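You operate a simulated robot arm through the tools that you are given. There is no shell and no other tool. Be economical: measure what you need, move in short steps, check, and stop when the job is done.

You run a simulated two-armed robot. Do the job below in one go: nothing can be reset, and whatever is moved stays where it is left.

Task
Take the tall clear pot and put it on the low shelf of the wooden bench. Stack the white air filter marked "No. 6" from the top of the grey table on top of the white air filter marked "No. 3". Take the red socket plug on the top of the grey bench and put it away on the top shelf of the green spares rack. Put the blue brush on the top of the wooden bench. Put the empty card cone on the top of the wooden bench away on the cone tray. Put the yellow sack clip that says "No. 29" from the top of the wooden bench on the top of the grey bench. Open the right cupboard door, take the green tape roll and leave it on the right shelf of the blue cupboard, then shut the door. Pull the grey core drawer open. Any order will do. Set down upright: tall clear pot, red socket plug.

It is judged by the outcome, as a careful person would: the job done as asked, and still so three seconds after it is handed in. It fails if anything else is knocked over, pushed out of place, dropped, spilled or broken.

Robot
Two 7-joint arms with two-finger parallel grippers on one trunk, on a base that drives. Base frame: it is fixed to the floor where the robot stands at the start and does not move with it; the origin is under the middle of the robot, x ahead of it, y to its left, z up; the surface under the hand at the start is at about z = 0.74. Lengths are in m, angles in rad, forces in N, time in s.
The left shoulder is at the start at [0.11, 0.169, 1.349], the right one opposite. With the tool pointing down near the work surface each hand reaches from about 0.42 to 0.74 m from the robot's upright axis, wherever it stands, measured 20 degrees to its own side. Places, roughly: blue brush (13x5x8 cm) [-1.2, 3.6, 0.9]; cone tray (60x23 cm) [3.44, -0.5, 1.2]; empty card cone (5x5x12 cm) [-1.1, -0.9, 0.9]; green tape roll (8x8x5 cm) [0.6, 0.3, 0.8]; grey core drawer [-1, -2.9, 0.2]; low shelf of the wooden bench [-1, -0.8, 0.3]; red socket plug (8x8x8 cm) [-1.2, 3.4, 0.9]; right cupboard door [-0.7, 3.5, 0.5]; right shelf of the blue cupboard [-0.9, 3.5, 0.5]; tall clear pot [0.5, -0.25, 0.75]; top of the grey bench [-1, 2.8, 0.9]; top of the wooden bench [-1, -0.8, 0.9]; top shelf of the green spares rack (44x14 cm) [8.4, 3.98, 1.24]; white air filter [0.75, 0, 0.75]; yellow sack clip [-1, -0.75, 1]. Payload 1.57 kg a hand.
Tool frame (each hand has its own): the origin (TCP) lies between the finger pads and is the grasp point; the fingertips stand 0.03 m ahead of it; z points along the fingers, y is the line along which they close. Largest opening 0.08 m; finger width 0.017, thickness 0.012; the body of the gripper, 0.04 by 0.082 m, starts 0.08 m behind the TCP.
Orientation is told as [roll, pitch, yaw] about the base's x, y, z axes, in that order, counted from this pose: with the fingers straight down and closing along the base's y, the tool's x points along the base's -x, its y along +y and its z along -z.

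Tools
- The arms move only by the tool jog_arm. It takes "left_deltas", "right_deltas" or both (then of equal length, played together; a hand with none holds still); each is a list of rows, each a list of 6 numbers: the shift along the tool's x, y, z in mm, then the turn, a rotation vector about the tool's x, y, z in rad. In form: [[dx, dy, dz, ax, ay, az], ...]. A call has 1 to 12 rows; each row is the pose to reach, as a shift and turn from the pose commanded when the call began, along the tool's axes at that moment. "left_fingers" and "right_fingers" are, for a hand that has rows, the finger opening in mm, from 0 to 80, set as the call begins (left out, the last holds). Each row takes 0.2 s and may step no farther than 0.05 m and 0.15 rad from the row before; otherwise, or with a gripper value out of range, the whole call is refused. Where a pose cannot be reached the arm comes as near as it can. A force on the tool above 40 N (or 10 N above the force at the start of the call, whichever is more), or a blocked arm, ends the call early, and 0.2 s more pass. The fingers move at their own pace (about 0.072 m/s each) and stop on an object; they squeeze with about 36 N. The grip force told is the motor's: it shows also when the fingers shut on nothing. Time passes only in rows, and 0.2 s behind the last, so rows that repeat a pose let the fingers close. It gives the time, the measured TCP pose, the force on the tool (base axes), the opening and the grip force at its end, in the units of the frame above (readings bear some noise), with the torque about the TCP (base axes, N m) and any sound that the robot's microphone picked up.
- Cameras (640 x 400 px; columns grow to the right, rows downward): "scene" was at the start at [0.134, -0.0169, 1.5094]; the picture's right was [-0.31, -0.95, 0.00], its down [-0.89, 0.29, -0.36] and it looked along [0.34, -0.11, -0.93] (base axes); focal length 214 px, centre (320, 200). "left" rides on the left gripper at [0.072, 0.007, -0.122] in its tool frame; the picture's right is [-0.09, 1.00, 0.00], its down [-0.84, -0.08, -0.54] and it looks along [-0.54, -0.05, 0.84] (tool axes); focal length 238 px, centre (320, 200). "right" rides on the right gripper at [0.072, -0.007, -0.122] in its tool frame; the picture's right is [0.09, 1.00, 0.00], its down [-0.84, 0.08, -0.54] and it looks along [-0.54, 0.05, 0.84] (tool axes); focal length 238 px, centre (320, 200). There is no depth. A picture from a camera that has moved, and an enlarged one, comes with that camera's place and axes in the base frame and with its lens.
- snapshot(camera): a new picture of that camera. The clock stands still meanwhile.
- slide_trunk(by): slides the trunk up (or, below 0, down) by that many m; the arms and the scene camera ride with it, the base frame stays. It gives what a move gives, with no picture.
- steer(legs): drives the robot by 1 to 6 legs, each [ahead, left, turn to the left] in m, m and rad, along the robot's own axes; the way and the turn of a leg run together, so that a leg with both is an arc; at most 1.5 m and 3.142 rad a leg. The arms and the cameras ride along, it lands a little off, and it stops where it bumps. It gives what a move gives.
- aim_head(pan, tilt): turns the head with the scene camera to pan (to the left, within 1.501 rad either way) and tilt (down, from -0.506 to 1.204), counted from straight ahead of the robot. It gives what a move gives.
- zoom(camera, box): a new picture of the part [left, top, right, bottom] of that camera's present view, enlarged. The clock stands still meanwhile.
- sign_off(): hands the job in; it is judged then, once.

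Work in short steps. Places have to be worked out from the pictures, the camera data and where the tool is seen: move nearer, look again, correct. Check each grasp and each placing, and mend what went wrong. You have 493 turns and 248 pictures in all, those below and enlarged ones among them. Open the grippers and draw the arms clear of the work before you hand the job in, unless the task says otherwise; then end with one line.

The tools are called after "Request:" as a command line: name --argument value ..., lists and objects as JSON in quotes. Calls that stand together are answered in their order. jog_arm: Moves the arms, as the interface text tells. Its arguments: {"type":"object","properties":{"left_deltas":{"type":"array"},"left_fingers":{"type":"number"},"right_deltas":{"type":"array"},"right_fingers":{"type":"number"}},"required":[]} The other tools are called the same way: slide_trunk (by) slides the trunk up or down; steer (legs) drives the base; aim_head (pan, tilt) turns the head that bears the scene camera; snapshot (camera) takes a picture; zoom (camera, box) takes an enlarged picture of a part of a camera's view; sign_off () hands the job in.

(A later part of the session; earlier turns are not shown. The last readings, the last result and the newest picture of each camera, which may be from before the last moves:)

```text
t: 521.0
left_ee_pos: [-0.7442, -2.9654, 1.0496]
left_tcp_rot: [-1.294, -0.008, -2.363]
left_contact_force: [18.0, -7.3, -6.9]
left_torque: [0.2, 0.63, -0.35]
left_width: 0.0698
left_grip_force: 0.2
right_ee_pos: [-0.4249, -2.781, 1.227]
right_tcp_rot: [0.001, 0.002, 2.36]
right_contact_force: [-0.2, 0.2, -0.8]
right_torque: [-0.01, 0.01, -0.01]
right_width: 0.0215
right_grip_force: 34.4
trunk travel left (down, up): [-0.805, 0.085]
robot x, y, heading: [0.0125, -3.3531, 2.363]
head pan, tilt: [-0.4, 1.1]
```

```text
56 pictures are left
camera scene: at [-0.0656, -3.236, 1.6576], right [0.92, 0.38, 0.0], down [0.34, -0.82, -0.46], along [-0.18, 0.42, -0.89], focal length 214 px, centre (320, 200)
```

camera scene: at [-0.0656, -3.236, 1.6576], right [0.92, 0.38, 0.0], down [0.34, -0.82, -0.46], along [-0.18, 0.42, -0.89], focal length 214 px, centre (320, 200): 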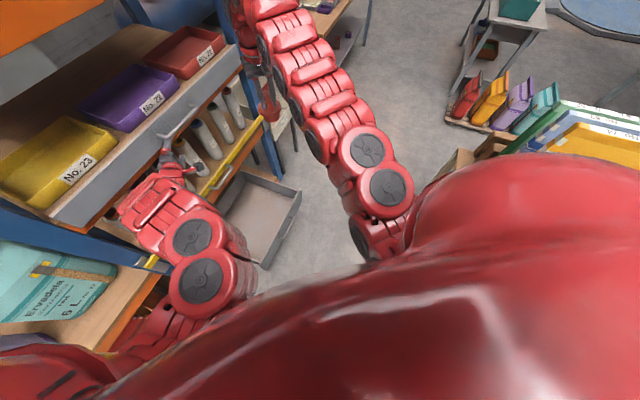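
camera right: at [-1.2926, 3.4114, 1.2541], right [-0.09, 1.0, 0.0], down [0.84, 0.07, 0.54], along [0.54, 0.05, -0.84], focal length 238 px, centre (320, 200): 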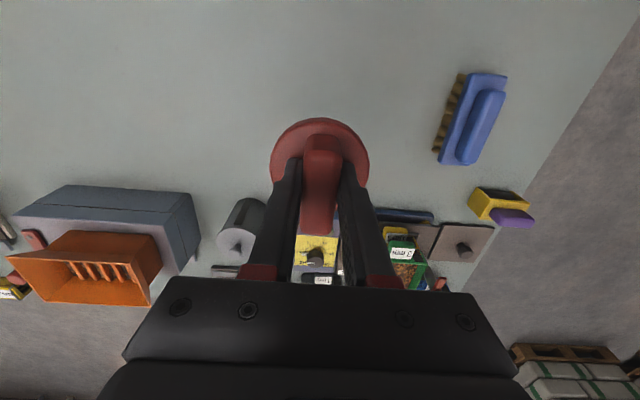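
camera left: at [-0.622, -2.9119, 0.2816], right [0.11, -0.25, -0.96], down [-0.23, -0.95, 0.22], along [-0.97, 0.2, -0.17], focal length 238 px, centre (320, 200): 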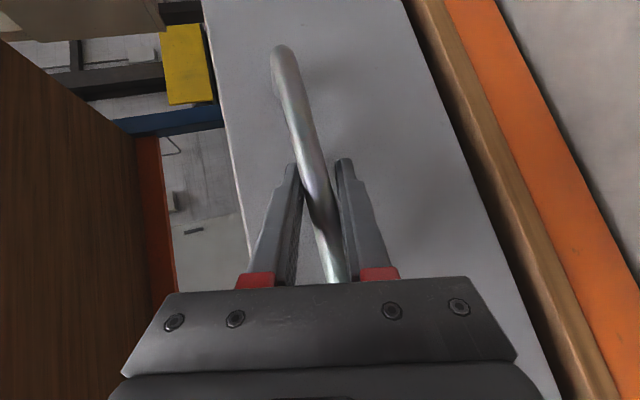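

The left fingers touched the upper grey drawer's front. Back straight off along the hand axis, then check.

Request:
steer --legs '[[-0.1, 0, 0]]'

Request:
snapshot --camera "scene"

```text
t: 522.2
left_ee_pos: [-0.6758, -3.0333, 1.0493]
left_tcp_rot: [-1.297, -0.006, -2.364]
left_contact_force: [0.6, 0.5, -0.7]
left_torque: [0.01, -0.02, 0.0]
left_width: 0.0799
left_grip_force: 0.0
right_ee_pos: [-0.3555, -2.8502, 1.2252]
right_tcp_rot: [0.003, 0.004, 2.362]
right_contact_force: [0.0, 0.9, -1.0]
right_torque: [0.0, 0.0, -0.01]
right_width: 0.0216
right_grip_force: 34.5
trunk travel left (down, up): [-0.805, 0.085]
robot x, y, heading: [0.0858, -3.4231, 2.359]
head pan, tilt: [-0.4, 1.1]
```

```text
55 pictures are left
camera scene: at [0.002, -3.3045, 1.6573], right [0.92, 0.38, 0.0], down [0.34, -0.82, -0.45], along [-0.17, 0.42, -0.89], focal length 214 px, centre (320, 200)
```

scene: 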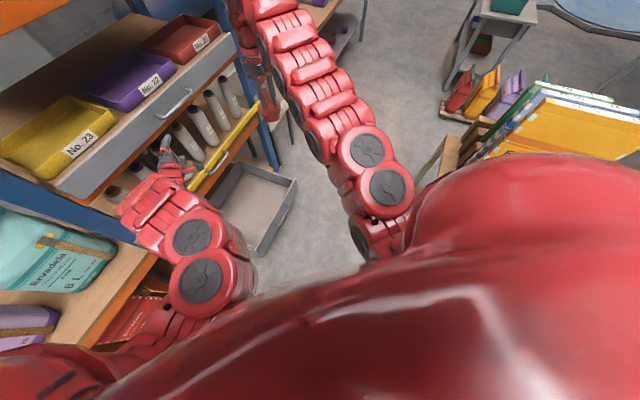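

Request:
steer --legs '[[0, 0, -0.788], [0, 0.09, 0]]'

Request:
aim_head --pan 0 --tilt 1.0

Request:
snapshot --camera "scene"

```text
t: 525.3
left_ee_pos: [-0.2708, -2.6119, 1.0489]
left_tcp_rot: [-1.295, -0.007, 3.137]
left_contact_force: [-0.3, 0.1, -0.1]
left_torque: [0.01, 0.03, -0.01]
left_width: 0.08
left_grip_force: 0.1
right_ee_pos: [0.0865, -2.7067, 1.2257]
right_tcp_rot: [0.001, 0.005, 1.576]
right_contact_force: [0.2, 0.2, -1.0]
right_torque: [0.0, 0.0, -0.01]
right_width: 0.0215
right_grip_force: 34.9
trunk travel left (down, up): [-0.805, 0.085]
robot x, y, heading: [-0.0056, -3.4205, 1.58]
head pan, tilt: [-0.4, 1.1]
```

```text
t: 526.2
left_ee_pos: [-0.2711, -2.612, 1.0496]
left_tcp_rot: [-1.293, -0.007, 3.138]
left_contact_force: [0.9, 0.4, -0.3]
left_torque: [0.02, -0.02, -0.02]
left_width: 0.0802
left_grip_force: 0.1
right_ee_pos: [0.086, -2.7073, 1.2253]
right_tcp_rot: [0.003, 0.003, 1.578]
right_contact_force: [-0.5, -0.1, -1.3]
right_torque: [0.0, 0.0, -0.03]
right_width: 0.0214
right_grip_force: 33.9
trunk travel left (down, up): [-0.805, 0.085]
robot x, y, heading: [-0.0077, -3.4218, 1.574]
head pan, tilt: [0.0, 1.0]
```

```text
54 pictures are left
camera scene: at [-0.0066, -3.2705, 1.664], right [1.0, 0.01, 0.0], down [0.01, -0.84, -0.54], along [0.0, 0.54, -0.84], focal length 214 px, centre (320, 200)
```

scene: 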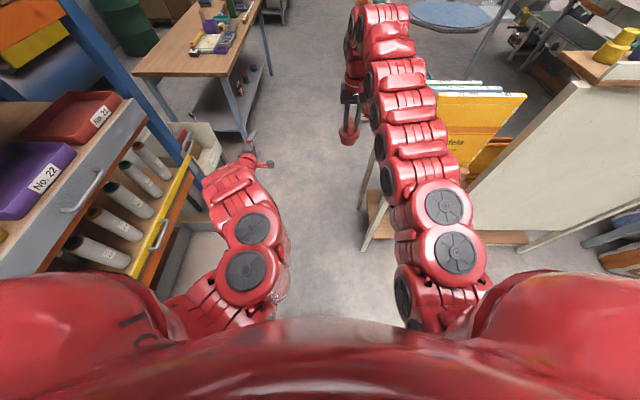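

Gap between drawer handle (x≈-0.45) and shelf leg (x≈0.34) should fit the base. Centre at x≈-0.05 and go north in steps.

Request:
steer --legs '[[0, 0.045, -0.004], [0.3, 0, 0]]'

Request:
steer --legs '[[0.3, 0, 0]]'

Request:
steer --legs '[[0.3, 0, 0]]'

```text
t: 528.8
left_ee_pos: [-0.3106, -2.3096, 1.0509]
left_tcp_rot: [-1.297, -0.006, 3.128]
left_contact_force: [-0.3, -0.2, 0.6]
left_torque: [0.03, 0.0, 0.0]
left_width: 0.0799
left_grip_force: 0.0
right_ee_pos: [0.0445, -2.4071, 1.2281]
right_tcp_rot: [0.002, 0.003, 1.569]
right_contact_force: [0.0, -0.3, -1.4]
right_torque: [0.01, 0.01, 0.02]
right_width: 0.0215
right_grip_force: 34.6
trunk travel left (down, up): [-0.805, 0.085]
robot x, y, heading: [-0.0525, -3.1162, 1.576]
head pan, tilt: [0.0, 1.0]
```

```text
t: 530.8
left_ee_pos: [-0.313, -2.009, 1.0495]
left_tcp_rot: [-1.297, -0.006, 3.129]
left_contact_force: [0.2, -0.3, 0.5]
left_torque: [-0.01, 0.0, 0.0]
left_width: 0.08
left_grip_force: 0.0
right_ee_pos: [0.0424, -2.1069, 1.2264]
right_tcp_rot: [-0.001, 0.002, 1.568]
right_contact_force: [-0.4, 0.2, -1.2]
right_torque: [0.01, -0.01, 0.03]
right_width: 0.0214
right_grip_force: 34.4
trunk travel left (down, up): [-0.805, 0.085]
robot x, y, heading: [-0.0521, -2.8183, 1.576]
head pan, tilt: [0.0, 1.0]
```

```text
t: 532.9
left_ee_pos: [-0.3137, -1.71, 1.0495]
left_tcp_rot: [-1.295, -0.006, 3.129]
left_contact_force: [-0.2, -0.7, 0.1]
left_torque: [0.0, 0.04, -0.01]
left_width: 0.0799
left_grip_force: 0.0
right_ee_pos: [0.042, -1.8062, 1.2269]
right_tcp_rot: [0.002, 0.003, 1.572]
right_contact_force: [0.4, 0.0, -1.1]
right_torque: [-0.01, 0.01, 0.05]
right_width: 0.0216
right_grip_force: 34.8
trunk travel left (down, up): [-0.805, 0.085]
robot x, y, heading: [-0.051, -2.5177, 1.575]
head pan, tilt: [0.0, 1.0]
```

Passed cleanly. Continue north, then unroll the left wrist.

Request:
steer --legs '[[0.55, 0, 0]]'

Request:
jog_arm --left_deltas '[[0, 0, 0, 0, 0, 0.15], [0, 0, 0, 0, 0, 0.3], [0, 0, 0, 0, 0, 0.45], [0, 0, 0, 0, 0, 0.6], [0, 0, 0, 0, 0, 0.75], [0, 0, 0, 0, 0, 0.9], [0, 0, 0, 0, 0, 1.05], [0, 0, 0, 0, 0, 1.2], [0, 0, 0, 0, 0, 1.35], [0, 0, 0, 0, 0, 1.5], [0, 0, 0, 0, 0, 1.57]]'

Request:
aim_head --pan 1.5 --tilt 0.7

Request:
snapshot --camera "scene"

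```text
t: 536.0
left_ee_pos: [-0.3225, -1.1608, 1.0489]
left_tcp_rot: [-1.296, -0.005, 3.137]
left_contact_force: [-0.6, -0.2, -1.1]
left_torque: [0.01, 0.01, 0.01]
left_width: 0.0799
left_grip_force: 0.1
right_ee_pos: [0.0319, -1.2534, 1.2265]
right_tcp_rot: [0.003, 0.002, 1.579]
right_contact_force: [-0.5, 0.0, -1.5]
right_torque: [0.01, -0.02, 0.02]
right_width: 0.0216
right_grip_force: 34.9
trunk travel left (down, up): [-0.805, 0.085]
robot x, y, heading: [-0.0603, -1.9673, 1.581]
head pan, tilt: [0.0, 1.0]
```

```text
t: 538.4
left_ee_pos: [-0.3226, -1.1589, 1.0491]
left_tcp_rot: [0.023, -1.295, 1.542]
left_contact_force: [0.2, 0.3, -0.6]
left_torque: [-0.02, 0.01, 0.02]
left_width: 0.0798
left_grip_force: 0.0
right_ee_pos: [0.032, -1.253, 1.226]
right_tcp_rot: [0.002, 0.004, 1.577]
right_contact_force: [-0.3, -0.6, -1.5]
right_torque: [0.02, 0.0, 0.02]
right_width: 0.0216
right_grip_force: 34.6
trunk travel left (down, up): [-0.805, 0.085]
robot x, y, heading: [-0.0554, -1.9642, 1.582]
head pan, tilt: [0.0, 1.0]
```

```text
t: 540.0
left_ee_pos: [-0.3226, -1.1585, 1.0491]
left_tcp_rot: [0.016, -1.296, 1.553]
left_contact_force: [0.1, -0.4, 1.2]
left_torque: [0.02, -0.02, 0.0]
left_width: 0.0802
left_grip_force: 0.2
right_ee_pos: [0.032, -1.2534, 1.2257]
right_tcp_rot: [0.0, 0.003, 1.578]
right_contact_force: [-0.7, 0.1, -0.8]
right_torque: [-0.02, 0.03, -0.03]
right_width: 0.0214
right_grip_force: 34.4
trunk travel left (down, up): [-0.805, 0.085]
robot x, y, heading: [-0.0567, -1.9682, 1.581]
head pan, tilt: [1.499, 0.7]
```

```text
53 pictures are left
camera scene: at [-0.1429, -1.8815, 1.6874], right [0.06, 1.0, 0.0], down [0.64, -0.04, -0.76], along [-0.76, 0.05, -0.64], focal length 214 px, centre (320, 200)
```

scene: 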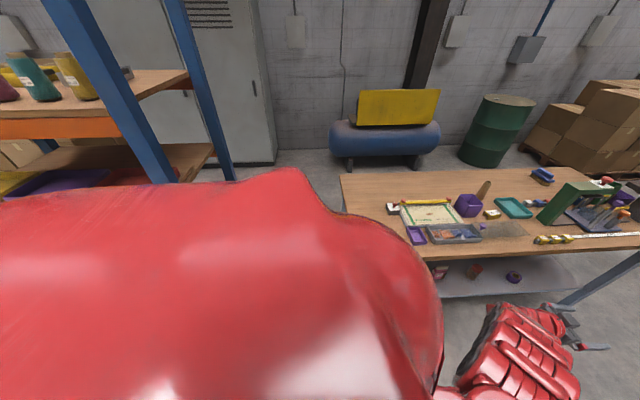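

Bench and placed items look right. Move up the aisle, raise a little, turn to face the bench for the cone.

Request:
slide_trunk --by 0.08

Request:
steer --legs '[[0.8, -0.15, 0], [0, 0, 1.56]]'

Request:
aim_head --pan 0 --tilt 0.7

Request:
snapshot --camera "scene"

```text
t: 541.2
left_ee_pos: [-0.3243, -1.159, 1.1291]
left_tcp_rot: [0.017, -1.295, 1.551]
left_contact_force: [0.4, -0.1, -0.7]
left_torque: [-0.02, 0.0, -0.01]
left_width: 0.0798
left_grip_force: 0.0
right_ee_pos: [0.0314, -1.254, 1.3061]
right_tcp_rot: [0.002, 0.004, 1.577]
right_contact_force: [-0.1, 0.5, -1.1]
right_torque: [0.01, 0.0, 0.03]
right_width: 0.0216
right_grip_force: 34.5
trunk travel left (down, up): [-0.885, 0.005]
robot x, y, heading: [-0.0583, -1.9698, 1.578]
head pan, tilt: [1.499, 0.7]
```

```text
t: 549.4
left_ee_pos: [-0.7253, -1.4269, 1.1277]
left_tcp_rot: [0.018, -1.297, 3.109]
left_contact_force: [0.4, -0.3, 0.7]
left_torque: [0.04, 0.02, 0.04]
left_width: 0.08
left_grip_force: 0.1
right_ee_pos: [-0.6268, -1.0706, 1.3066]
right_tcp_rot: [0.001, 0.003, 3.139]
right_contact_force: [-0.3, -0.5, -1.2]
right_torque: [-0.01, -0.02, -0.03]
right_width: 0.0216
right_grip_force: 34.1
trunk travel left (down, up): [-0.885, 0.005]
robot x, y, heading: [0.0847, -1.1726, -3.145]
head pan, tilt: [1.499, 0.7]
```

```text
t: 551.0
left_ee_pos: [-0.726, -1.4268, 1.1285]
left_tcp_rot: [0.018, -1.295, 3.112]
left_contact_force: [0.0, -0.4, 0.5]
left_torque: [-0.01, 0.05, 0.0]
left_width: 0.0798
left_grip_force: 0.1
right_ee_pos: [-0.6274, -1.0718, 1.3056]
right_tcp_rot: [0.002, 0.003, 3.138]
right_contact_force: [0.4, 0.5, -1.5]
right_torque: [0.02, -0.03, 0.04]
right_width: 0.0214
right_grip_force: 34.8
trunk travel left (down, up): [-0.885, 0.005]
robot x, y, heading: [0.0843, -1.1659, -3.142]
head pan, tilt: [0.0, 0.7]
```

```text
52 pictures are left
camera scene: at [-0.0796, -1.1683, 1.7674], right [0.0, 1.0, 0.0], down [0.64, 0.0, -0.76], along [-0.76, 0.0, -0.64], focal length 214 px, centre (320, 200)
```

scene: 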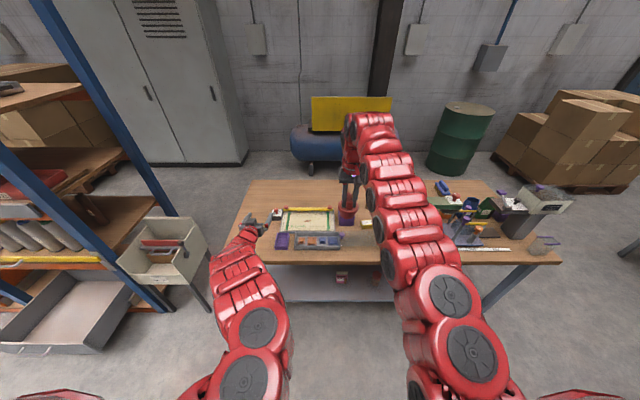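

Request:
steer --legs '[[0, -0.562, 0]]'

Request:
jog_arm --left_deltas '[[0, 0, 0, 0, 0.13, 0], [0, 0, 0, 0, 0.26, 0], [0, 0, 0, 0, 0.4, 0], [0, 0, 0, 0, 0.5, 0]]'

Request:
snapshot --camera "left"

Request:
snapshot --camera "scene"

```text
t: 554.2
left_ee_pos: [-0.7255, -0.8599, 1.1281]
left_tcp_rot: [0.013, -1.294, 3.109]
left_contact_force: [0.1, 0.5, 0.3]
left_torque: [0.0, -0.01, -0.01]
left_width: 0.0799
left_grip_force: 0.2
right_ee_pos: [-0.6255, -0.505, 1.3058]
right_tcp_rot: [0.001, 0.004, 3.132]
right_contact_force: [-0.9, -0.3, -2.1]
right_torque: [0.01, -0.01, 0.01]
right_width: 0.0216
right_grip_force: 34.5
trunk travel left (down, up): [-0.885, 0.005]
robot x, y, heading: [0.0908, -0.6045, 3.139]
head pan, tilt: [0.0, 0.7]
```

```text
t: 555.2
left_ee_pos: [-0.7277, -0.8593, 1.1263]
left_tcp_rot: [0.009, -0.794, 3.114]
left_contact_force: [0.7, -0.1, 0.2]
left_torque: [0.01, 0.01, -0.03]
left_width: 0.0801
left_grip_force: 0.1
right_ee_pos: [-0.6265, -0.5042, 1.3051]
right_tcp_rot: [0.001, 0.003, 3.131]
right_contact_force: [-0.5, -0.3, -1.6]
right_torque: [0.02, -0.02, 0.0]
right_width: 0.0215
right_grip_force: 35.1
trunk travel left (down, up): [-0.885, 0.005]
robot x, y, heading: [0.0877, -0.607, 3.14]
head pan, tilt: [0.0, 0.7]
```

```text
51 pictures are left
camera left: at [-0.5911, -0.8686, 1.1601], right [-0.09, -0.99, 0.07], down [-0.2, 0.09, 0.98], along [-0.98, 0.07, -0.2], focal length 238 px, centre (320, 200)
```

left: 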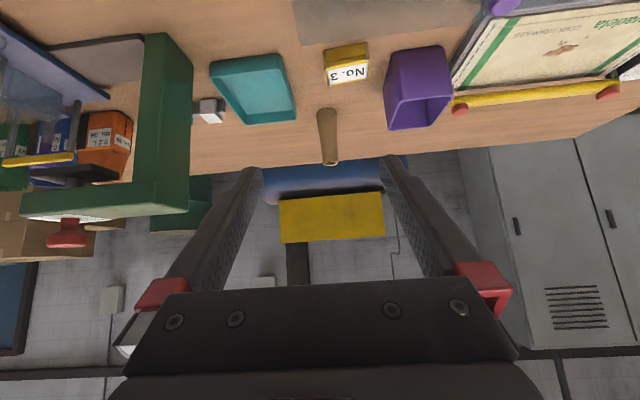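

```text
50 pictures are left
camera scene: at [-0.0789, -0.6054, 1.7673], right [0.01, 1.0, 0.0], down [0.64, 0.0, -0.76], along [-0.76, 0.01, -0.64], focal length 214 px, centre (320, 200)
```

scene: 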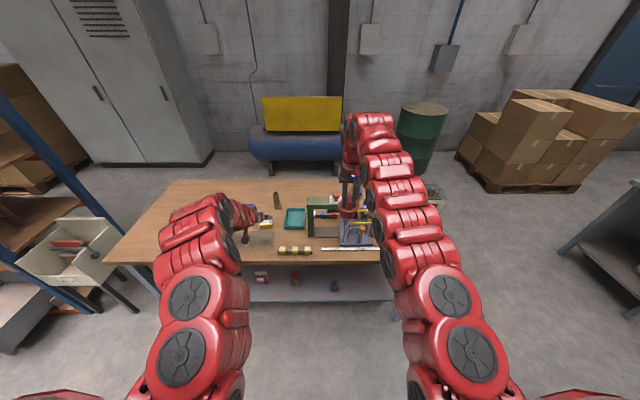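

Cone at ≈(-1.069,-0.861), top z≈0.98. Drive forward with the hand above it.

Request:
steer --legs '[[0.2, 0, 0], [0.13, 0, 0]]'

Request:
snapshot --camera "left"

```text
t: 557.7
left_ee_pos: [-1.0575, -0.8551, 1.1274]
left_tcp_rot: [0.008, -0.796, 3.115]
left_contact_force: [0.1, -0.5, -0.1]
left_torque: [0.01, -0.03, 0.02]
left_width: 0.0801
left_grip_force: 0.0
right_ee_pos: [-0.9559, -0.5012, 1.3052]
right_tcp_rot: [0.003, 0.001, 3.132]
right_contact_force: [-0.2, -0.7, -2.1]
right_torque: [-0.01, 0.0, -0.01]
right_width: 0.0213
right_grip_force: 34.7
trunk travel left (down, up): [-0.885, 0.005]
robot x, y, heading: [-0.2457, -0.6075, 3.133]
head pan, tilt: [0.0, 0.7]
```

```text
49 pictures are left
camera left: at [-0.9211, -0.8648, 1.1608], right [-0.09, -0.99, 0.07], down [-0.2, 0.09, 0.98], along [-0.98, 0.07, -0.2], focal length 238 px, centre (320, 200)
```

left: 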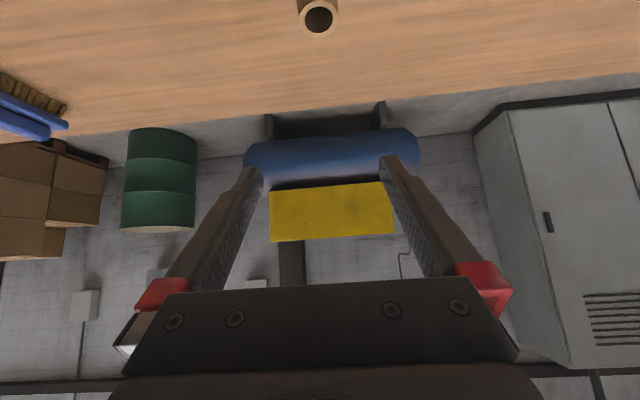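

Request:
jog_arm --left_deltas '[[20, 4, 30, 0, 0, 0], [50, 8, 70, 0, 0, 0], [50, 8, 70, 0, 0, 0]]'

Request:
slide_trunk --by -0.06

Request:
snapshot --camera "left"

```text
refused: row 2 steps farther than a row can; nothing moved
```

```text
t: 558.7
left_ee_pos: [-1.0585, -0.8562, 1.0663]
left_tcp_rot: [0.007, -0.795, 3.115]
left_contact_force: [0.1, -0.5, 0.0]
left_torque: [0.01, 0.01, -0.01]
left_width: 0.0799
left_grip_force: 0.1
right_ee_pos: [-0.9561, -0.502, 1.2465]
right_tcp_rot: [0.001, 0.001, 3.13]
right_contact_force: [0.7, 0.4, -0.2]
right_torque: [0.01, 0.0, -0.01]
right_width: 0.0215
right_grip_force: 34.8
trunk travel left (down, up): [-0.825, 0.065]
robot x, y, heading: [-0.2468, -0.5982, 3.135]
head pan, tilt: [0.0, 0.7]
```

```text
48 pictures are left
camera left: at [-0.9212, -0.8648, 1.1009], right [-0.09, -0.99, 0.07], down [-0.2, 0.09, 0.98], along [-0.98, 0.07, -0.2], focal length 238 px, centre (320, 200)
```

left: 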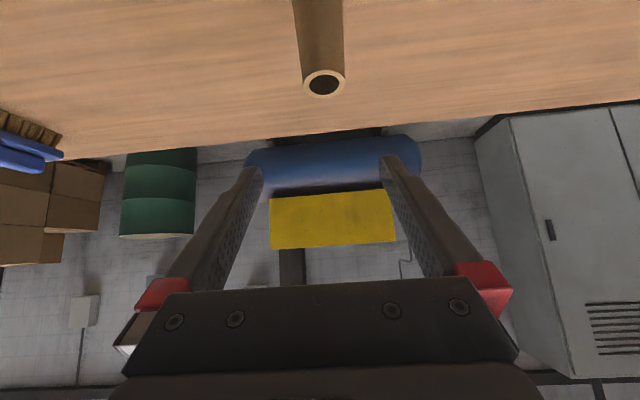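

Request:
jog_arm --left_deltas '[[-12, 6, 12, 0, 0, 0], [15, 6, 40, 0, 0, 0], [45, 6, 70, 0, 0, 0], [75, 6, 97, 0, 0, 0], [75, 6, 97, 0, 0, 0]]'

Request:
snapshot --camera "left"

```text
t: 559.9
left_ee_pos: [-1.075, -0.8591, 0.9468]
left_tcp_rot: [0.008, -0.795, 3.113]
left_contact_force: [0.3, 0.8, -0.9]
left_torque: [0.0, -0.02, 0.01]
left_width: 0.0799
left_grip_force: 0.0
right_ee_pos: [-0.9564, -0.4989, 1.2466]
right_tcp_rot: [0.002, 0.001, 3.131]
right_contact_force: [-0.3, -0.3, -0.5]
right_torque: [0.03, 0.0, 0.0]
right_width: 0.0212
right_grip_force: 34.7
trunk travel left (down, up): [-0.825, 0.065]
robot x, y, heading: [-0.2446, -0.605, 3.129]
head pan, tilt: [0.0, 0.7]
```

```text
47 pictures are left
camera left: at [-0.9389, -0.8691, 0.9799], right [-0.09, -0.99, 0.07], down [-0.2, 0.09, 0.98], along [-0.98, 0.07, -0.2], focal length 238 px, centre (320, 200)
```

left: 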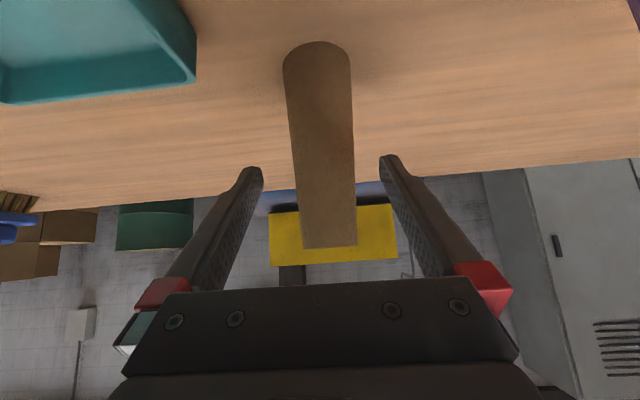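

Cone is between the fingers. Close, then raise.

Request:
jog_arm --left_deltas '[[0, 0, 0, 0, 0, 0], [0, 0, 0, 0, 0, 0], [0, 0, 0, 0, 0, 0], [0, 0, 0, 0, 0, 0], [0, 0, 0, 0, 0, 0]]' --left_fingers 25

Request:
jog_arm --left_deltas '[[-25, 0, -25, 0, 0, 0], [-55, 0, -55, 0, 0, 0], [-85, 0, -85, 0, 0, 0], [-100, 0, -100, 0, 0, 0]]'

Request:
snapshot --camera "left"

```text
t: 561.1
left_ee_pos: [-1.0743, -0.8612, 0.9461]
left_tcp_rot: [0.007, -0.794, 3.115]
left_contact_force: [0.0, 0.3, -0.4]
left_torque: [0.0, -0.01, -0.02]
left_width: 0.0358
left_grip_force: 35.8
right_ee_pos: [-0.9572, -0.5009, 1.2458]
right_tcp_rot: [0.002, 0.003, 3.131]
right_contact_force: [0.0, 0.3, -0.8]
right_torque: [-0.03, 0.01, 0.01]
right_width: 0.0214
right_grip_force: 34.1
trunk travel left (down, up): [-0.825, 0.065]
robot x, y, heading: [-0.248, -0.6016, 3.132]
head pan, tilt: [0.0, 0.7]
```

```text
t: 562.1
left_ee_pos: [-1.0748, -0.8597, 1.0873]
left_tcp_rot: [0.006, -0.791, 3.113]
left_contact_force: [0.5, 0.4, -0.5]
left_torque: [-0.01, 0.02, 0.0]
left_width: 0.0356
left_grip_force: 36.0
right_ee_pos: [-0.9578, -0.5014, 1.2458]
right_tcp_rot: [0.001, 0.003, 3.131]
right_contact_force: [1.1, -0.1, -0.1]
right_torque: [0.04, -0.02, 0.01]
right_width: 0.0213
right_grip_force: 34.1
trunk travel left (down, up): [-0.825, 0.065]
robot x, y, heading: [-0.242, -0.6022, 3.137]
head pan, tilt: [0.0, 0.7]
```

```text
46 pictures are left
camera left: at [-0.9379, -0.8693, 1.12], right [-0.09, -0.99, 0.07], down [-0.2, 0.09, 0.98], along [-0.98, 0.07, -0.21], focal length 238 px, centre (320, 200)
```

left: 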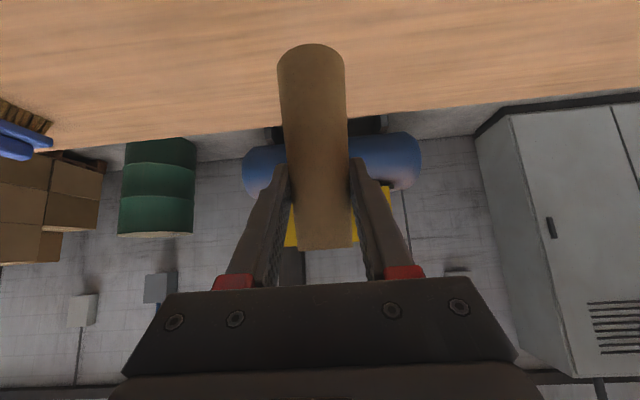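

Cone held. Raise, back out, and go to the open area facing +x to find the cone tray.

Request:
slide_trunk --by 0.06

Request:
steer --legs '[[-0.34, 0, 0], [0, -0.8, 0], [0, -0.75, 0], [0, 0, -1.57], [0, 0, -1.57]]'

Request:
aim_head --pan -0.3 --tilt 0.3

Request:
snapshot --camera "scene"

```text
t: 563.1
left_ee_pos: [-1.0758, -0.8598, 1.1457]
left_tcp_rot: [0.006, -0.795, 3.115]
left_contact_force: [0.2, 0.4, -0.9]
left_torque: [0.01, 0.01, 0.0]
left_width: 0.0355
left_grip_force: 35.8
right_ee_pos: [-0.9572, -0.5012, 1.3062]
right_tcp_rot: [0.002, 0.003, 3.13]
right_contact_force: [0.6, -0.3, -1.1]
right_torque: [-0.03, -0.02, 0.0]
right_width: 0.0214
right_grip_force: 34.3
trunk travel left (down, up): [-0.885, 0.005]
robot x, y, heading: [-0.2452, -0.6045, 3.135]
head pan, tilt: [0.0, 0.7]
```

```text
t: 580.5
left_ee_pos: [0.9175, 1.1808, 1.1465]
left_tcp_rot: [0.007, -0.794, -0.029]
left_contact_force: [-0.2, -1.0, 0.0]
left_torque: [0.02, -0.02, 0.01]
left_width: 0.0344
left_grip_force: 36.4
right_ee_pos: [0.798, 0.8209, 1.3065]
right_tcp_rot: [0.001, 0.001, -0.013]
right_contact_force: [-0.6, 0.5, -1.4]
right_torque: [0.04, 0.02, -0.02]
right_width: 0.0215
right_grip_force: 35.3
trunk travel left (down, up): [-0.885, 0.005]
robot x, y, heading: [0.085, 0.9242, -0.006]
head pan, tilt: [0.0, 0.7]
```

```text
t: 581.4
left_ee_pos: [0.9173, 1.1804, 1.1457]
left_tcp_rot: [0.006, -0.795, -0.029]
left_contact_force: [0.1, 0.2, 0.4]
left_torque: [0.0, -0.03, -0.02]
left_width: 0.0346
left_grip_force: 36.0
right_ee_pos: [0.7977, 0.8219, 1.3068]
right_tcp_rot: [0.002, 0.002, -0.013]
right_contact_force: [-0.3, 0.5, -2.3]
right_torque: [0.02, -0.05, 0.05]
right_width: 0.0214
right_grip_force: 35.0
trunk travel left (down, up): [-0.885, 0.005]
robot x, y, heading: [0.0823, 0.9224, -0.009]
head pan, tilt: [-0.3, 0.3]
```

```text
45 pictures are left
camera scene: at [0.2556, 0.8964, 1.8034], right [-0.3, -0.95, 0.0], down [-0.28, 0.09, -0.95], along [0.91, -0.29, -0.3], focal length 214 px, centre (320, 200)
```

scene: 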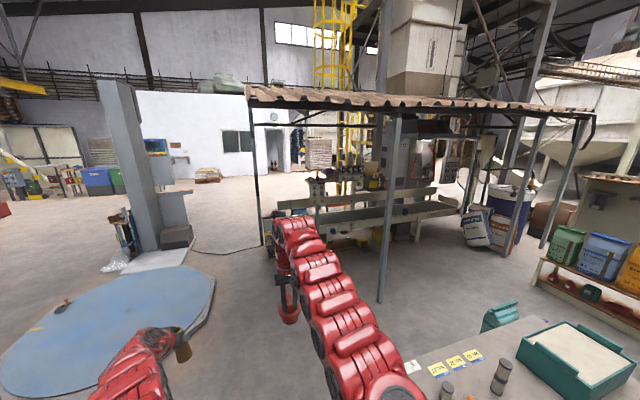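

Request:
zoom --camera "scene" --box '[260, 140, 440, 250]'

Request:
zoom --camera "scene" --box '[300, 160, 390, 220]'

```text
3.56 times, centred on (350, 195) of scene
camera zoom: at [0.2556, 0.8964, 1.8034], right [-0.3, -0.95, 0.0], down [-0.28, 0.09, -0.95], along [0.91, -0.29, -0.3], focal length 763 px, centre (213, 218)
```

zoom: 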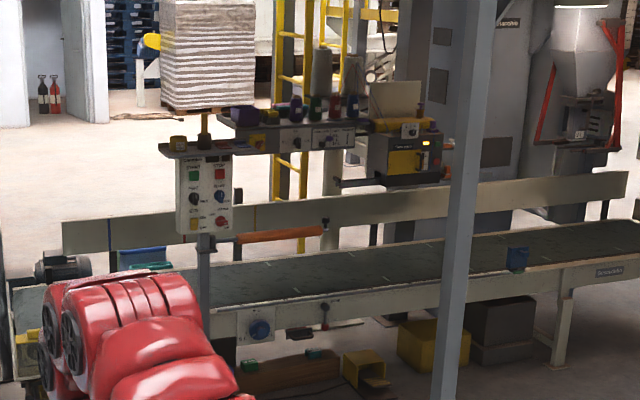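

```text
6.67 times, centred on (345, 190) of scene
camera zoom: at [0.2556, 0.8964, 1.8034], right [-0.3, -0.95, 0.0], down [-0.28, 0.09, -0.95], along [0.91, -0.29, -0.3], focal length 1430 px, centre (153, 267)
```

zoom: 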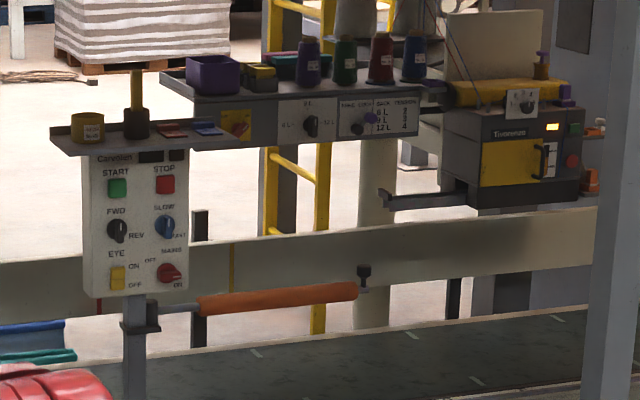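

The cone tray (with thread cones) is at the gantry behind the conveyor, reachable only from its far (+x) side. I go around the turntable: north to y≈3.9, then east, then look.

Request:
steer --legs '[[0, 1.5, 0], [0, 1.45, 0.006], [1.4, 0, 0], [1.4, 0, 0]]'

Request:
aim_head --pan -0.7 --tilt 0.35

Request:
snapshot --camera "scene"

```text
t: 608.8
left_ee_pos: [3.7666, 4.0397, 1.1473]
left_tcp_rot: [0.007, -0.795, -0.056]
left_contact_force: [-0.1, -0.6, -0.4]
left_torque: [0.0, 0.0, 0.04]
left_width: 0.0344
left_grip_force: 36.4
right_ee_pos: [3.6373, 3.6847, 1.3064]
right_tcp_rot: [0.003, 0.005, -0.041]
right_contact_force: [0.0, -0.8, -1.1]
right_torque: [-0.01, 0.0, 0.01]
right_width: 0.0215
right_grip_force: 34.9
trunk travel left (down, up): [-0.885, 0.005]
robot x, y, heading: [2.9276, 3.805, -0.038]
head pan, tilt: [-0.3, 0.3]
```

```text
t: 609.6
left_ee_pos: [3.7669, 4.0396, 1.1463]
left_tcp_rot: [0.008, -0.794, -0.056]
left_contact_force: [0.1, 0.2, -0.3]
left_torque: [-0.01, 0.02, -0.01]
left_width: 0.0346
left_grip_force: 35.8
right_ee_pos: [3.6387, 3.6844, 1.3061]
right_tcp_rot: [0.002, 0.002, -0.04]
right_contact_force: [0.0, -0.7, -1.3]
right_torque: [0.0, 0.0, -0.01]
right_width: 0.0218
right_grip_force: 34.4
trunk travel left (down, up): [-0.885, 0.005]
robot x, y, heading: [2.927, 3.8054, -0.034]
head pan, tilt: [-0.7, 0.351]
```

```text
42 pictures are left
camera scene: at [3.0787, 3.7423, 1.7988], right [-0.67, -0.74, 0.0], down [-0.26, 0.23, -0.94], along [0.7, -0.63, -0.34], focal length 214 px, centre (320, 200)
```

scene: 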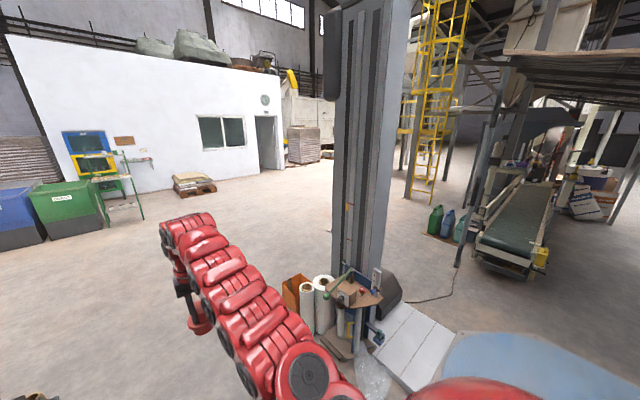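

From here the tray's far side looks accessible via x≈4.5–5. Drive east past the column, then south and look again.

Request:
steer --legs '[[1.0, 0, 0.034], [0.95, 0, 0], [0, 0, -1.57], [1.2, 0, 0]]'

Request:
aim_head --pan -0.4 --tilt 0.4

Request:
snapshot --camera "scene"

```text
t: 628.8
left_ee_pos: [5.2111, 1.7647, 1.1463]
left_tcp_rot: [0.008, -0.793, -1.549]
left_contact_force: [-0.3, 0.2, -0.3]
left_torque: [-0.02, 0.0, 0.01]
left_width: 0.0342
left_grip_force: 35.9
right_ee_pos: [4.8469, 1.8664, 1.3075]
right_tcp_rot: [0.002, 0.003, -1.533]
right_contact_force: [0.2, -0.7, -1.2]
right_torque: [0.02, -0.02, 0.01]
right_width: 0.0216
right_grip_force: 34.0
trunk travel left (down, up): [-0.885, 0.005]
robot x, y, heading: [4.9142, 2.5837, -1.529]
head pan, tilt: [-0.7, 0.351]
```

```text
t: 629.5
left_ee_pos: [5.211, 1.7641, 1.1459]
left_tcp_rot: [0.007, -0.795, -1.55]
left_contact_force: [0.5, 0.4, -0.3]
left_torque: [0.01, 0.02, 0.01]
left_width: 0.0347
left_grip_force: 35.9
right_ee_pos: [4.8471, 1.8652, 1.3064]
right_tcp_rot: [0.002, 0.005, -1.534]
right_contact_force: [-1.5, 0.2, -1.5]
right_torque: [-0.01, 0.01, -0.03]
right_width: 0.0216
right_grip_force: 34.6
trunk travel left (down, up): [-0.885, 0.005]
robot x, y, heading: [4.9176, 2.5846, -1.533]
head pan, tilt: [-0.4, 0.4]
```

```text
41 pictures are left
camera scene: at [4.8871, 2.4148, 1.7942], right [-0.94, 0.35, 0.0], down [0.14, 0.36, -0.92], along [-0.33, -0.86, -0.39], focal length 214 px, centre (320, 200)
```

scene: 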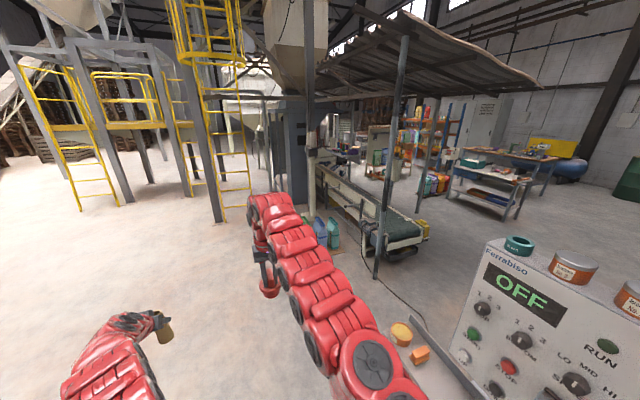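

Request:
steer --legs '[[1.4, 0, 0], [0, 0, -1.0]]'

Request:
aim_head --pan 0.15 --tilt 0.5

Request:
snapshot --camera "scene"

```text
t: 639.1
left_ee_pos: [4.4583, 0.5013, 1.1454]
left_tcp_rot: [0.008, -0.795, -2.546]
left_contact_force: [0.3, 0.4, -0.3]
left_torque: [0.0, 0.02, -0.03]
left_width: 0.0347
left_grip_force: 35.7
right_ee_pos: [4.3459, 0.8646, 1.3057]
right_tcp_rot: [0.001, 0.003, -2.53]
right_contact_force: [-0.5, 0.4, -1.1]
right_torque: [0.01, -0.02, 0.0]
right_width: 0.0217
right_grip_force: 35.0
trunk travel left (down, up): [-0.885, 0.005]
robot x, y, heading: [4.9852, 1.1934, -2.526]
head pan, tilt: [-0.4, 0.4]
```

```text
t: 640.0
left_ee_pos: [4.458, 0.5038, 1.1466]
left_tcp_rot: [0.007, -0.792, -2.546]
left_contact_force: [-0.4, -0.5, -0.1]
left_torque: [-0.01, -0.04, 0.03]
left_width: 0.0349
left_grip_force: 35.8
right_ee_pos: [4.3462, 0.8632, 1.3056]
right_tcp_rot: [0.002, 0.004, -2.53]
right_contact_force: [0.7, 0.5, -1.3]
right_torque: [0.01, -0.02, 0.0]
right_width: 0.0215
right_grip_force: 34.8
trunk travel left (down, up): [-0.885, 0.005]
robot x, y, heading: [4.9823, 1.1949, -2.527]
head pan, tilt: [0.15, 0.499]
```

```text
40 pictures are left
camera scene: at [4.8533, 1.0867, 1.7851], right [-0.69, 0.72, 0.0], down [0.35, 0.33, -0.88], along [-0.63, -0.61, -0.48], focal length 214 px, centre (320, 200)
```

scene: 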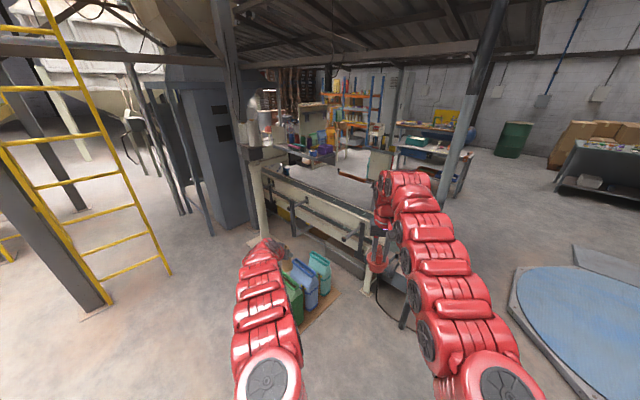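

Request:
zoom --camera "scene" --box '[230, 110, 390, 220]'

```text
3.64 times, centred on (310, 165) of scene
camera zoom: at [4.8533, 1.0867, 1.7851], right [-0.69, 0.72, 0.0], down [0.35, 0.33, -0.88], along [-0.63, -0.61, -0.48], focal length 780 px, centre (356, 327)
```

zoom: 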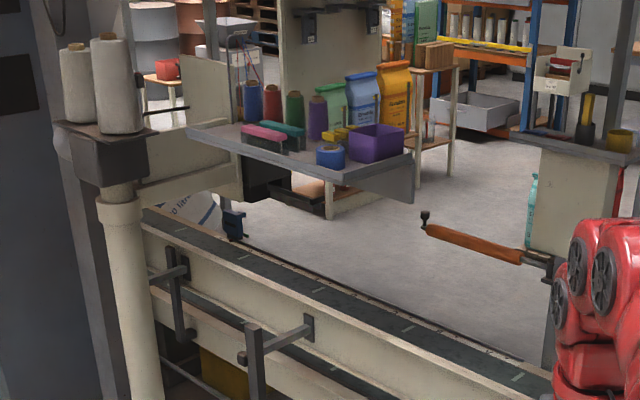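

Request:
zoom --camera "scene" --box '[230, 230, 390, 345]'

```text
3.48 times, centred on (310, 288) of scene
camera zoom: at [4.8533, 1.0867, 1.7851], right [-0.69, 0.72, 0.0], down [0.35, 0.33, -0.88], along [-0.63, -0.61, -0.48], focal length 746 px, centre (355, -104)
```

zoom: 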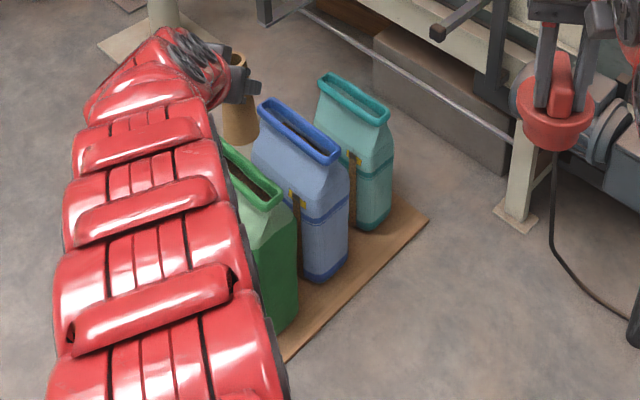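

Board with sacks lies at x 3.75–4.3, y≈0–0.28; a post at ≈(3.87,-0.95). I'll come from the south-east at heading ≈2.75. First raise the left hand (cone) above tray height and turn.

Request:
jog_arm --left_deltas '[[-28, -14, -28, 0, 0, 0], [-56, -28, -56, 0, 0, 0], [-84, -42, -84, 0, 0, 0], [-112, -56, -112, 0, 0, 0], [-140, -70, -138, 0, 0, 0], [-150, -80, -146, 0, 0, 0]]'

Request:
steer --legs '[[0, 0, -1.006], [-0.324, 0.8235, 0], [-0.324, 0.8235, 0]]'

Request:
aim_head --pan 0 --tilt 0.6

Request:
snapshot --camera "scene"

```text
t: 641.4
left_ee_pos: [4.4104, 0.5677, 1.3564]
left_tcp_rot: [0.009, -0.794, -2.545]
left_contact_force: [0.1, 0.5, -0.7]
left_torque: [0.01, 0.01, -0.02]
left_width: 0.0346
left_grip_force: 36.0
right_ee_pos: [4.3459, 0.8638, 1.3057]
right_tcp_rot: [0.001, 0.005, -2.53]
right_contact_force: [0.4, 0.0, -0.9]
right_torque: [0.02, -0.01, 0.05]
right_width: 0.0215
right_grip_force: 34.7
trunk travel left (down, up): [-0.885, 0.005]
robot x, y, heading: [4.9844, 1.194, -2.526]
head pan, tilt: [0.15, 0.499]
```

```text
t: 652.9
left_ee_pos: [4.1295, -0.4561, 1.3562]
left_tcp_rot: [0.007, -0.793, 2.769]
left_contact_force: [-0.2, -0.5, 0.1]
left_torque: [-0.02, 0.02, 0.02]
left_width: 0.0346
left_grip_force: 36.2
right_ee_pos: [4.3361, -0.2345, 1.3065]
right_tcp_rot: [0.001, 0.005, 2.785]
right_contact_force: [-0.3, 0.0, -1.3]
right_torque: [-0.02, 0.01, 0.0]
right_width: 0.0214
right_grip_force: 34.4
trunk travel left (down, up): [-0.885, 0.005]
robot x, y, heading: [4.9691, -0.5719, 2.791]
head pan, tilt: [0.15, 0.499]
```

```text
t: 653.6
left_ee_pos: [4.1304, -0.4568, 1.3559]
left_tcp_rot: [0.008, -0.794, 2.77]
left_contact_force: [-0.1, 0.2, 0.7]
left_torque: [-0.01, 0.0, -0.01]
left_width: 0.0343
left_grip_force: 36.0
right_ee_pos: [4.3369, -0.2359, 1.3056]
right_tcp_rot: [0.002, 0.004, 2.79]
right_contact_force: [0.2, -0.6, -0.9]
right_torque: [0.02, -0.04, 0.0]
right_width: 0.0217
right_grip_force: 34.7
trunk travel left (down, up): [-0.885, 0.005]
robot x, y, heading: [4.9733, -0.5719, 2.788]
head pan, tilt: [0.0, 0.6]
```

```text
37 pictures are left
camera scene: at [4.8138, -0.5143, 1.776], right [0.34, 0.94, 0.0], down [0.53, -0.19, -0.83], along [-0.77, 0.28, -0.56], focal length 214 px, centre (320, 200)
```

scene: 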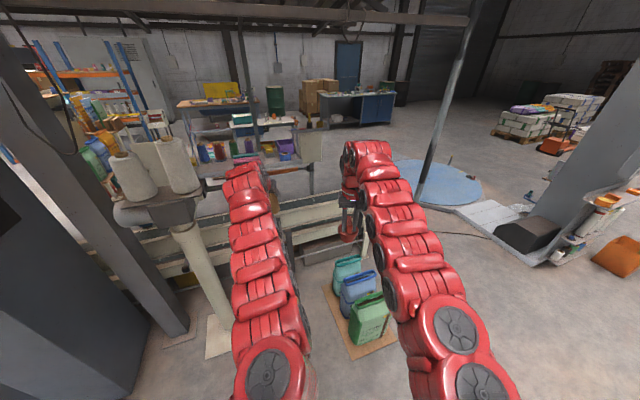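

Request:
zoom --camera "scene" --box '[190, 110, 320, 200]'

Request:
snapshot --camera "left"

```text
4.44 times, centred on (255, 155) of scene
camera zoom: at [4.8138, -0.5143, 1.776], right [0.34, 0.94, 0.0], down [0.53, -0.19, -0.83], along [-0.77, 0.28, -0.56], focal length 953 px, centre (609, 400)
```

zoom: 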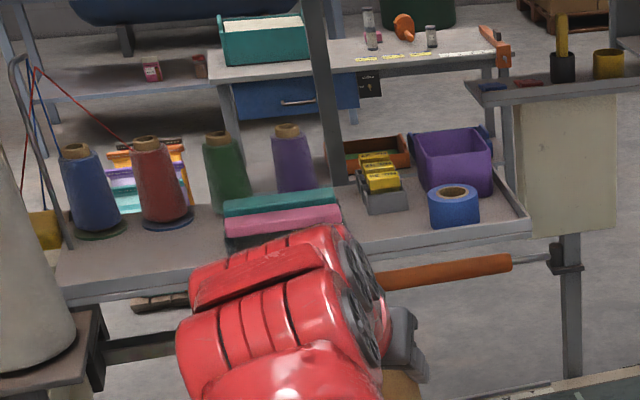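

```text
35 pictures are left
camera left: at [4.2559, -0.5124, 1.3889], right [-0.42, -0.91, 0.07], down [-0.16, 0.15, 0.98], along [-0.89, 0.4, -0.2], focal length 238 px, centre (320, 200)
```

left: 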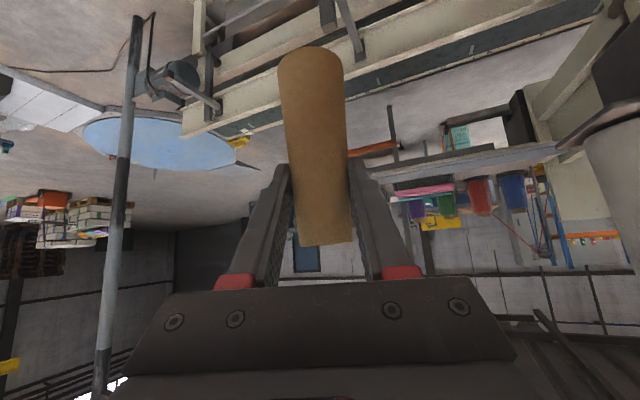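

Best free area on the tray: around (3.49,-0.66), in front of the red/blue thread cones. The big spools stand near (3.57,-0.89), so approach straight along -x. Turn to heading π, tuck hand inward, drive partway.

Request:
jog_arm --left_deltas '[[0, -20, 0, 0, 0, 0], [0, -40, 0, 0, 0, 0], [0, -60, 0, 0, 0, 0]]'

Request:
steer --legs '[[0, 0, 0.353], [0.4, -0.03, 0]]'

Request:
snapshot --camera "scene"

```text
t: 654.4
left_ee_pos: [4.1512, -0.4019, 1.3555]
left_tcp_rot: [0.006, -0.794, 2.772]
left_contact_force: [-0.1, -0.4, -0.3]
left_torque: [0.01, -0.02, -0.01]
left_width: 0.0344
left_grip_force: 35.8
right_ee_pos: [4.3354, -0.2355, 1.3059]
right_tcp_rot: [0.002, 0.004, 2.787]
right_contact_force: [-1.0, -0.2, -0.9]
right_torque: [-0.02, -0.04, -0.01]
right_width: 0.0215
right_grip_force: 34.9
trunk travel left (down, up): [-0.885, 0.005]
robot x, y, heading: [4.9704, -0.5732, 2.792]
head pan, tilt: [0.0, 0.6]
```

```text
t: 658.0
left_ee_pos: [3.7417, -0.666, 1.3557]
left_tcp_rot: [0.007, -0.795, 3.123]
left_contact_force: [0.2, -0.4, 0.3]
left_torque: [-0.05, -0.02, -0.01]
left_width: 0.0344
left_grip_force: 35.8
right_ee_pos: [3.857, -0.4462, 1.3069]
right_tcp_rot: [0.001, 0.003, 3.14]
right_contact_force: [-0.1, 0.7, -1.2]
right_torque: [0.0, 0.01, -0.01]
right_width: 0.0217
right_grip_force: 34.7
trunk travel left (down, up): [-0.885, 0.005]
robot x, y, heading: [4.5697, -0.5466, -3.141]
head pan, tilt: [0.0, 0.6]
```

```text
34 pictures are left
camera scene: at [4.403, -0.543, 1.7762], right [0.0, 1.0, 0.0], down [0.56, 0.0, -0.83], along [-0.83, 0.0, -0.56], focal length 214 px, centre (320, 200)
```

scene: 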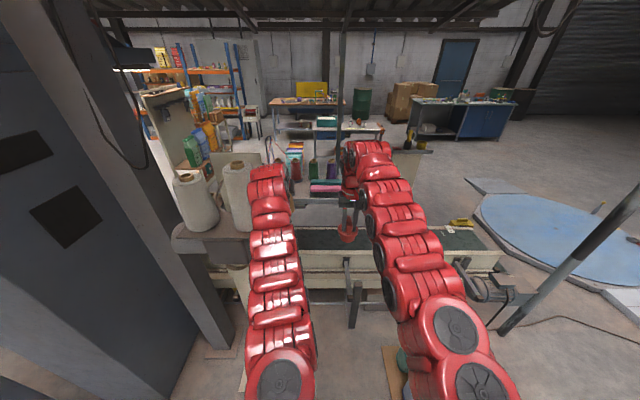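

Retract the right hand 8 cm to keep the plug clear of the tray, then advance.

Request:
jog_arm --right_deltas '[[27, 0, 0, 0, 0, 0], [54, 0, 0, 0, 0, 0], [80, 0, 0, 0, 0, 0]]'

Request:
steer --legs '[[0.2, 0, 0]]'

Request:
snapshot --camera "left"

Request:
zoom --camera "scene" --box '[200, 100, 400, 260]'

```text
t: 658.8
left_ee_pos: [3.742, -0.6677, 1.3559]
left_tcp_rot: [0.007, -0.795, 3.124]
left_contact_force: [-0.5, -0.3, -0.1]
left_torque: [0.01, -0.01, 0.0]
left_width: 0.0346
left_grip_force: 35.8
right_ee_pos: [3.9371, -0.4484, 1.3057]
right_tcp_rot: [0.001, 0.004, 3.139]
right_contact_force: [0.3, -0.2, -1.0]
right_torque: [0.01, 0.01, 0.0]
right_width: 0.0213
right_grip_force: 34.9
trunk travel left (down, up): [-0.885, 0.005]
robot x, y, heading: [4.5711, -0.5414, -3.139]
head pan, tilt: [0.0, 0.6]
```

```text
t: 660.4
left_ee_pos: [3.5442, -0.662, 1.3591]
left_tcp_rot: [0.006, -0.797, 3.117]
left_contact_force: [0.1, -0.2, 0.4]
left_torque: [0.0, 0.01, 0.02]
left_width: 0.0348
left_grip_force: 36.0
right_ee_pos: [3.7422, -0.4448, 1.307]
right_tcp_rot: [0.002, 0.001, 3.135]
right_contact_force: [0.0, 0.4, 0.2]
right_torque: [0.0, 0.01, 0.03]
right_width: 0.0216
right_grip_force: 34.4
trunk travel left (down, up): [-0.885, 0.005]
robot x, y, heading: [4.371, -0.5436, 3.135]
head pan, tilt: [0.0, 0.6]
```

```text
33 pictures are left
camera left: at [3.6821, -0.6713, 1.3903], right [-0.08, -0.99, 0.07], down [-0.2, 0.09, 0.98], along [-0.98, 0.07, -0.2], focal length 238 px, centre (320, 200)
```

left: 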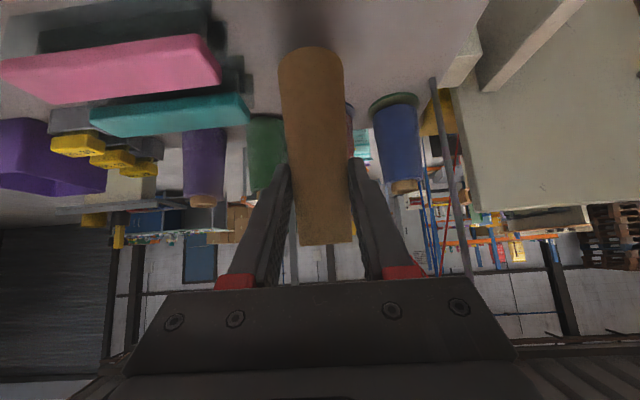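

```text
2.50 times, centred on (300, 180) of scene
camera zoom: at [4.2074, -0.5418, 1.7765], right [0.0, 1.0, 0.0], down [0.56, 0.0, -0.83], along [-0.83, 0.0, -0.56], focal length 536 px, centre (370, 250)
```

zoom: 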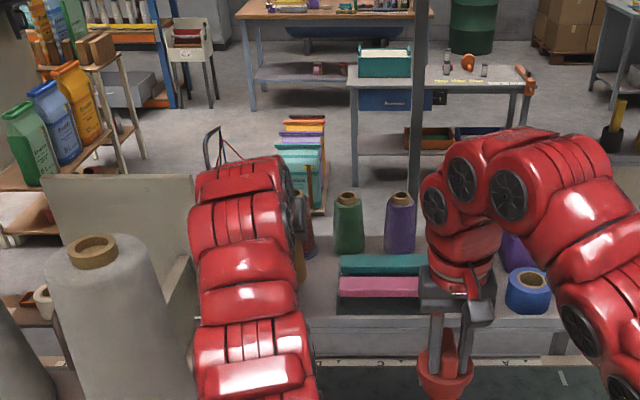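

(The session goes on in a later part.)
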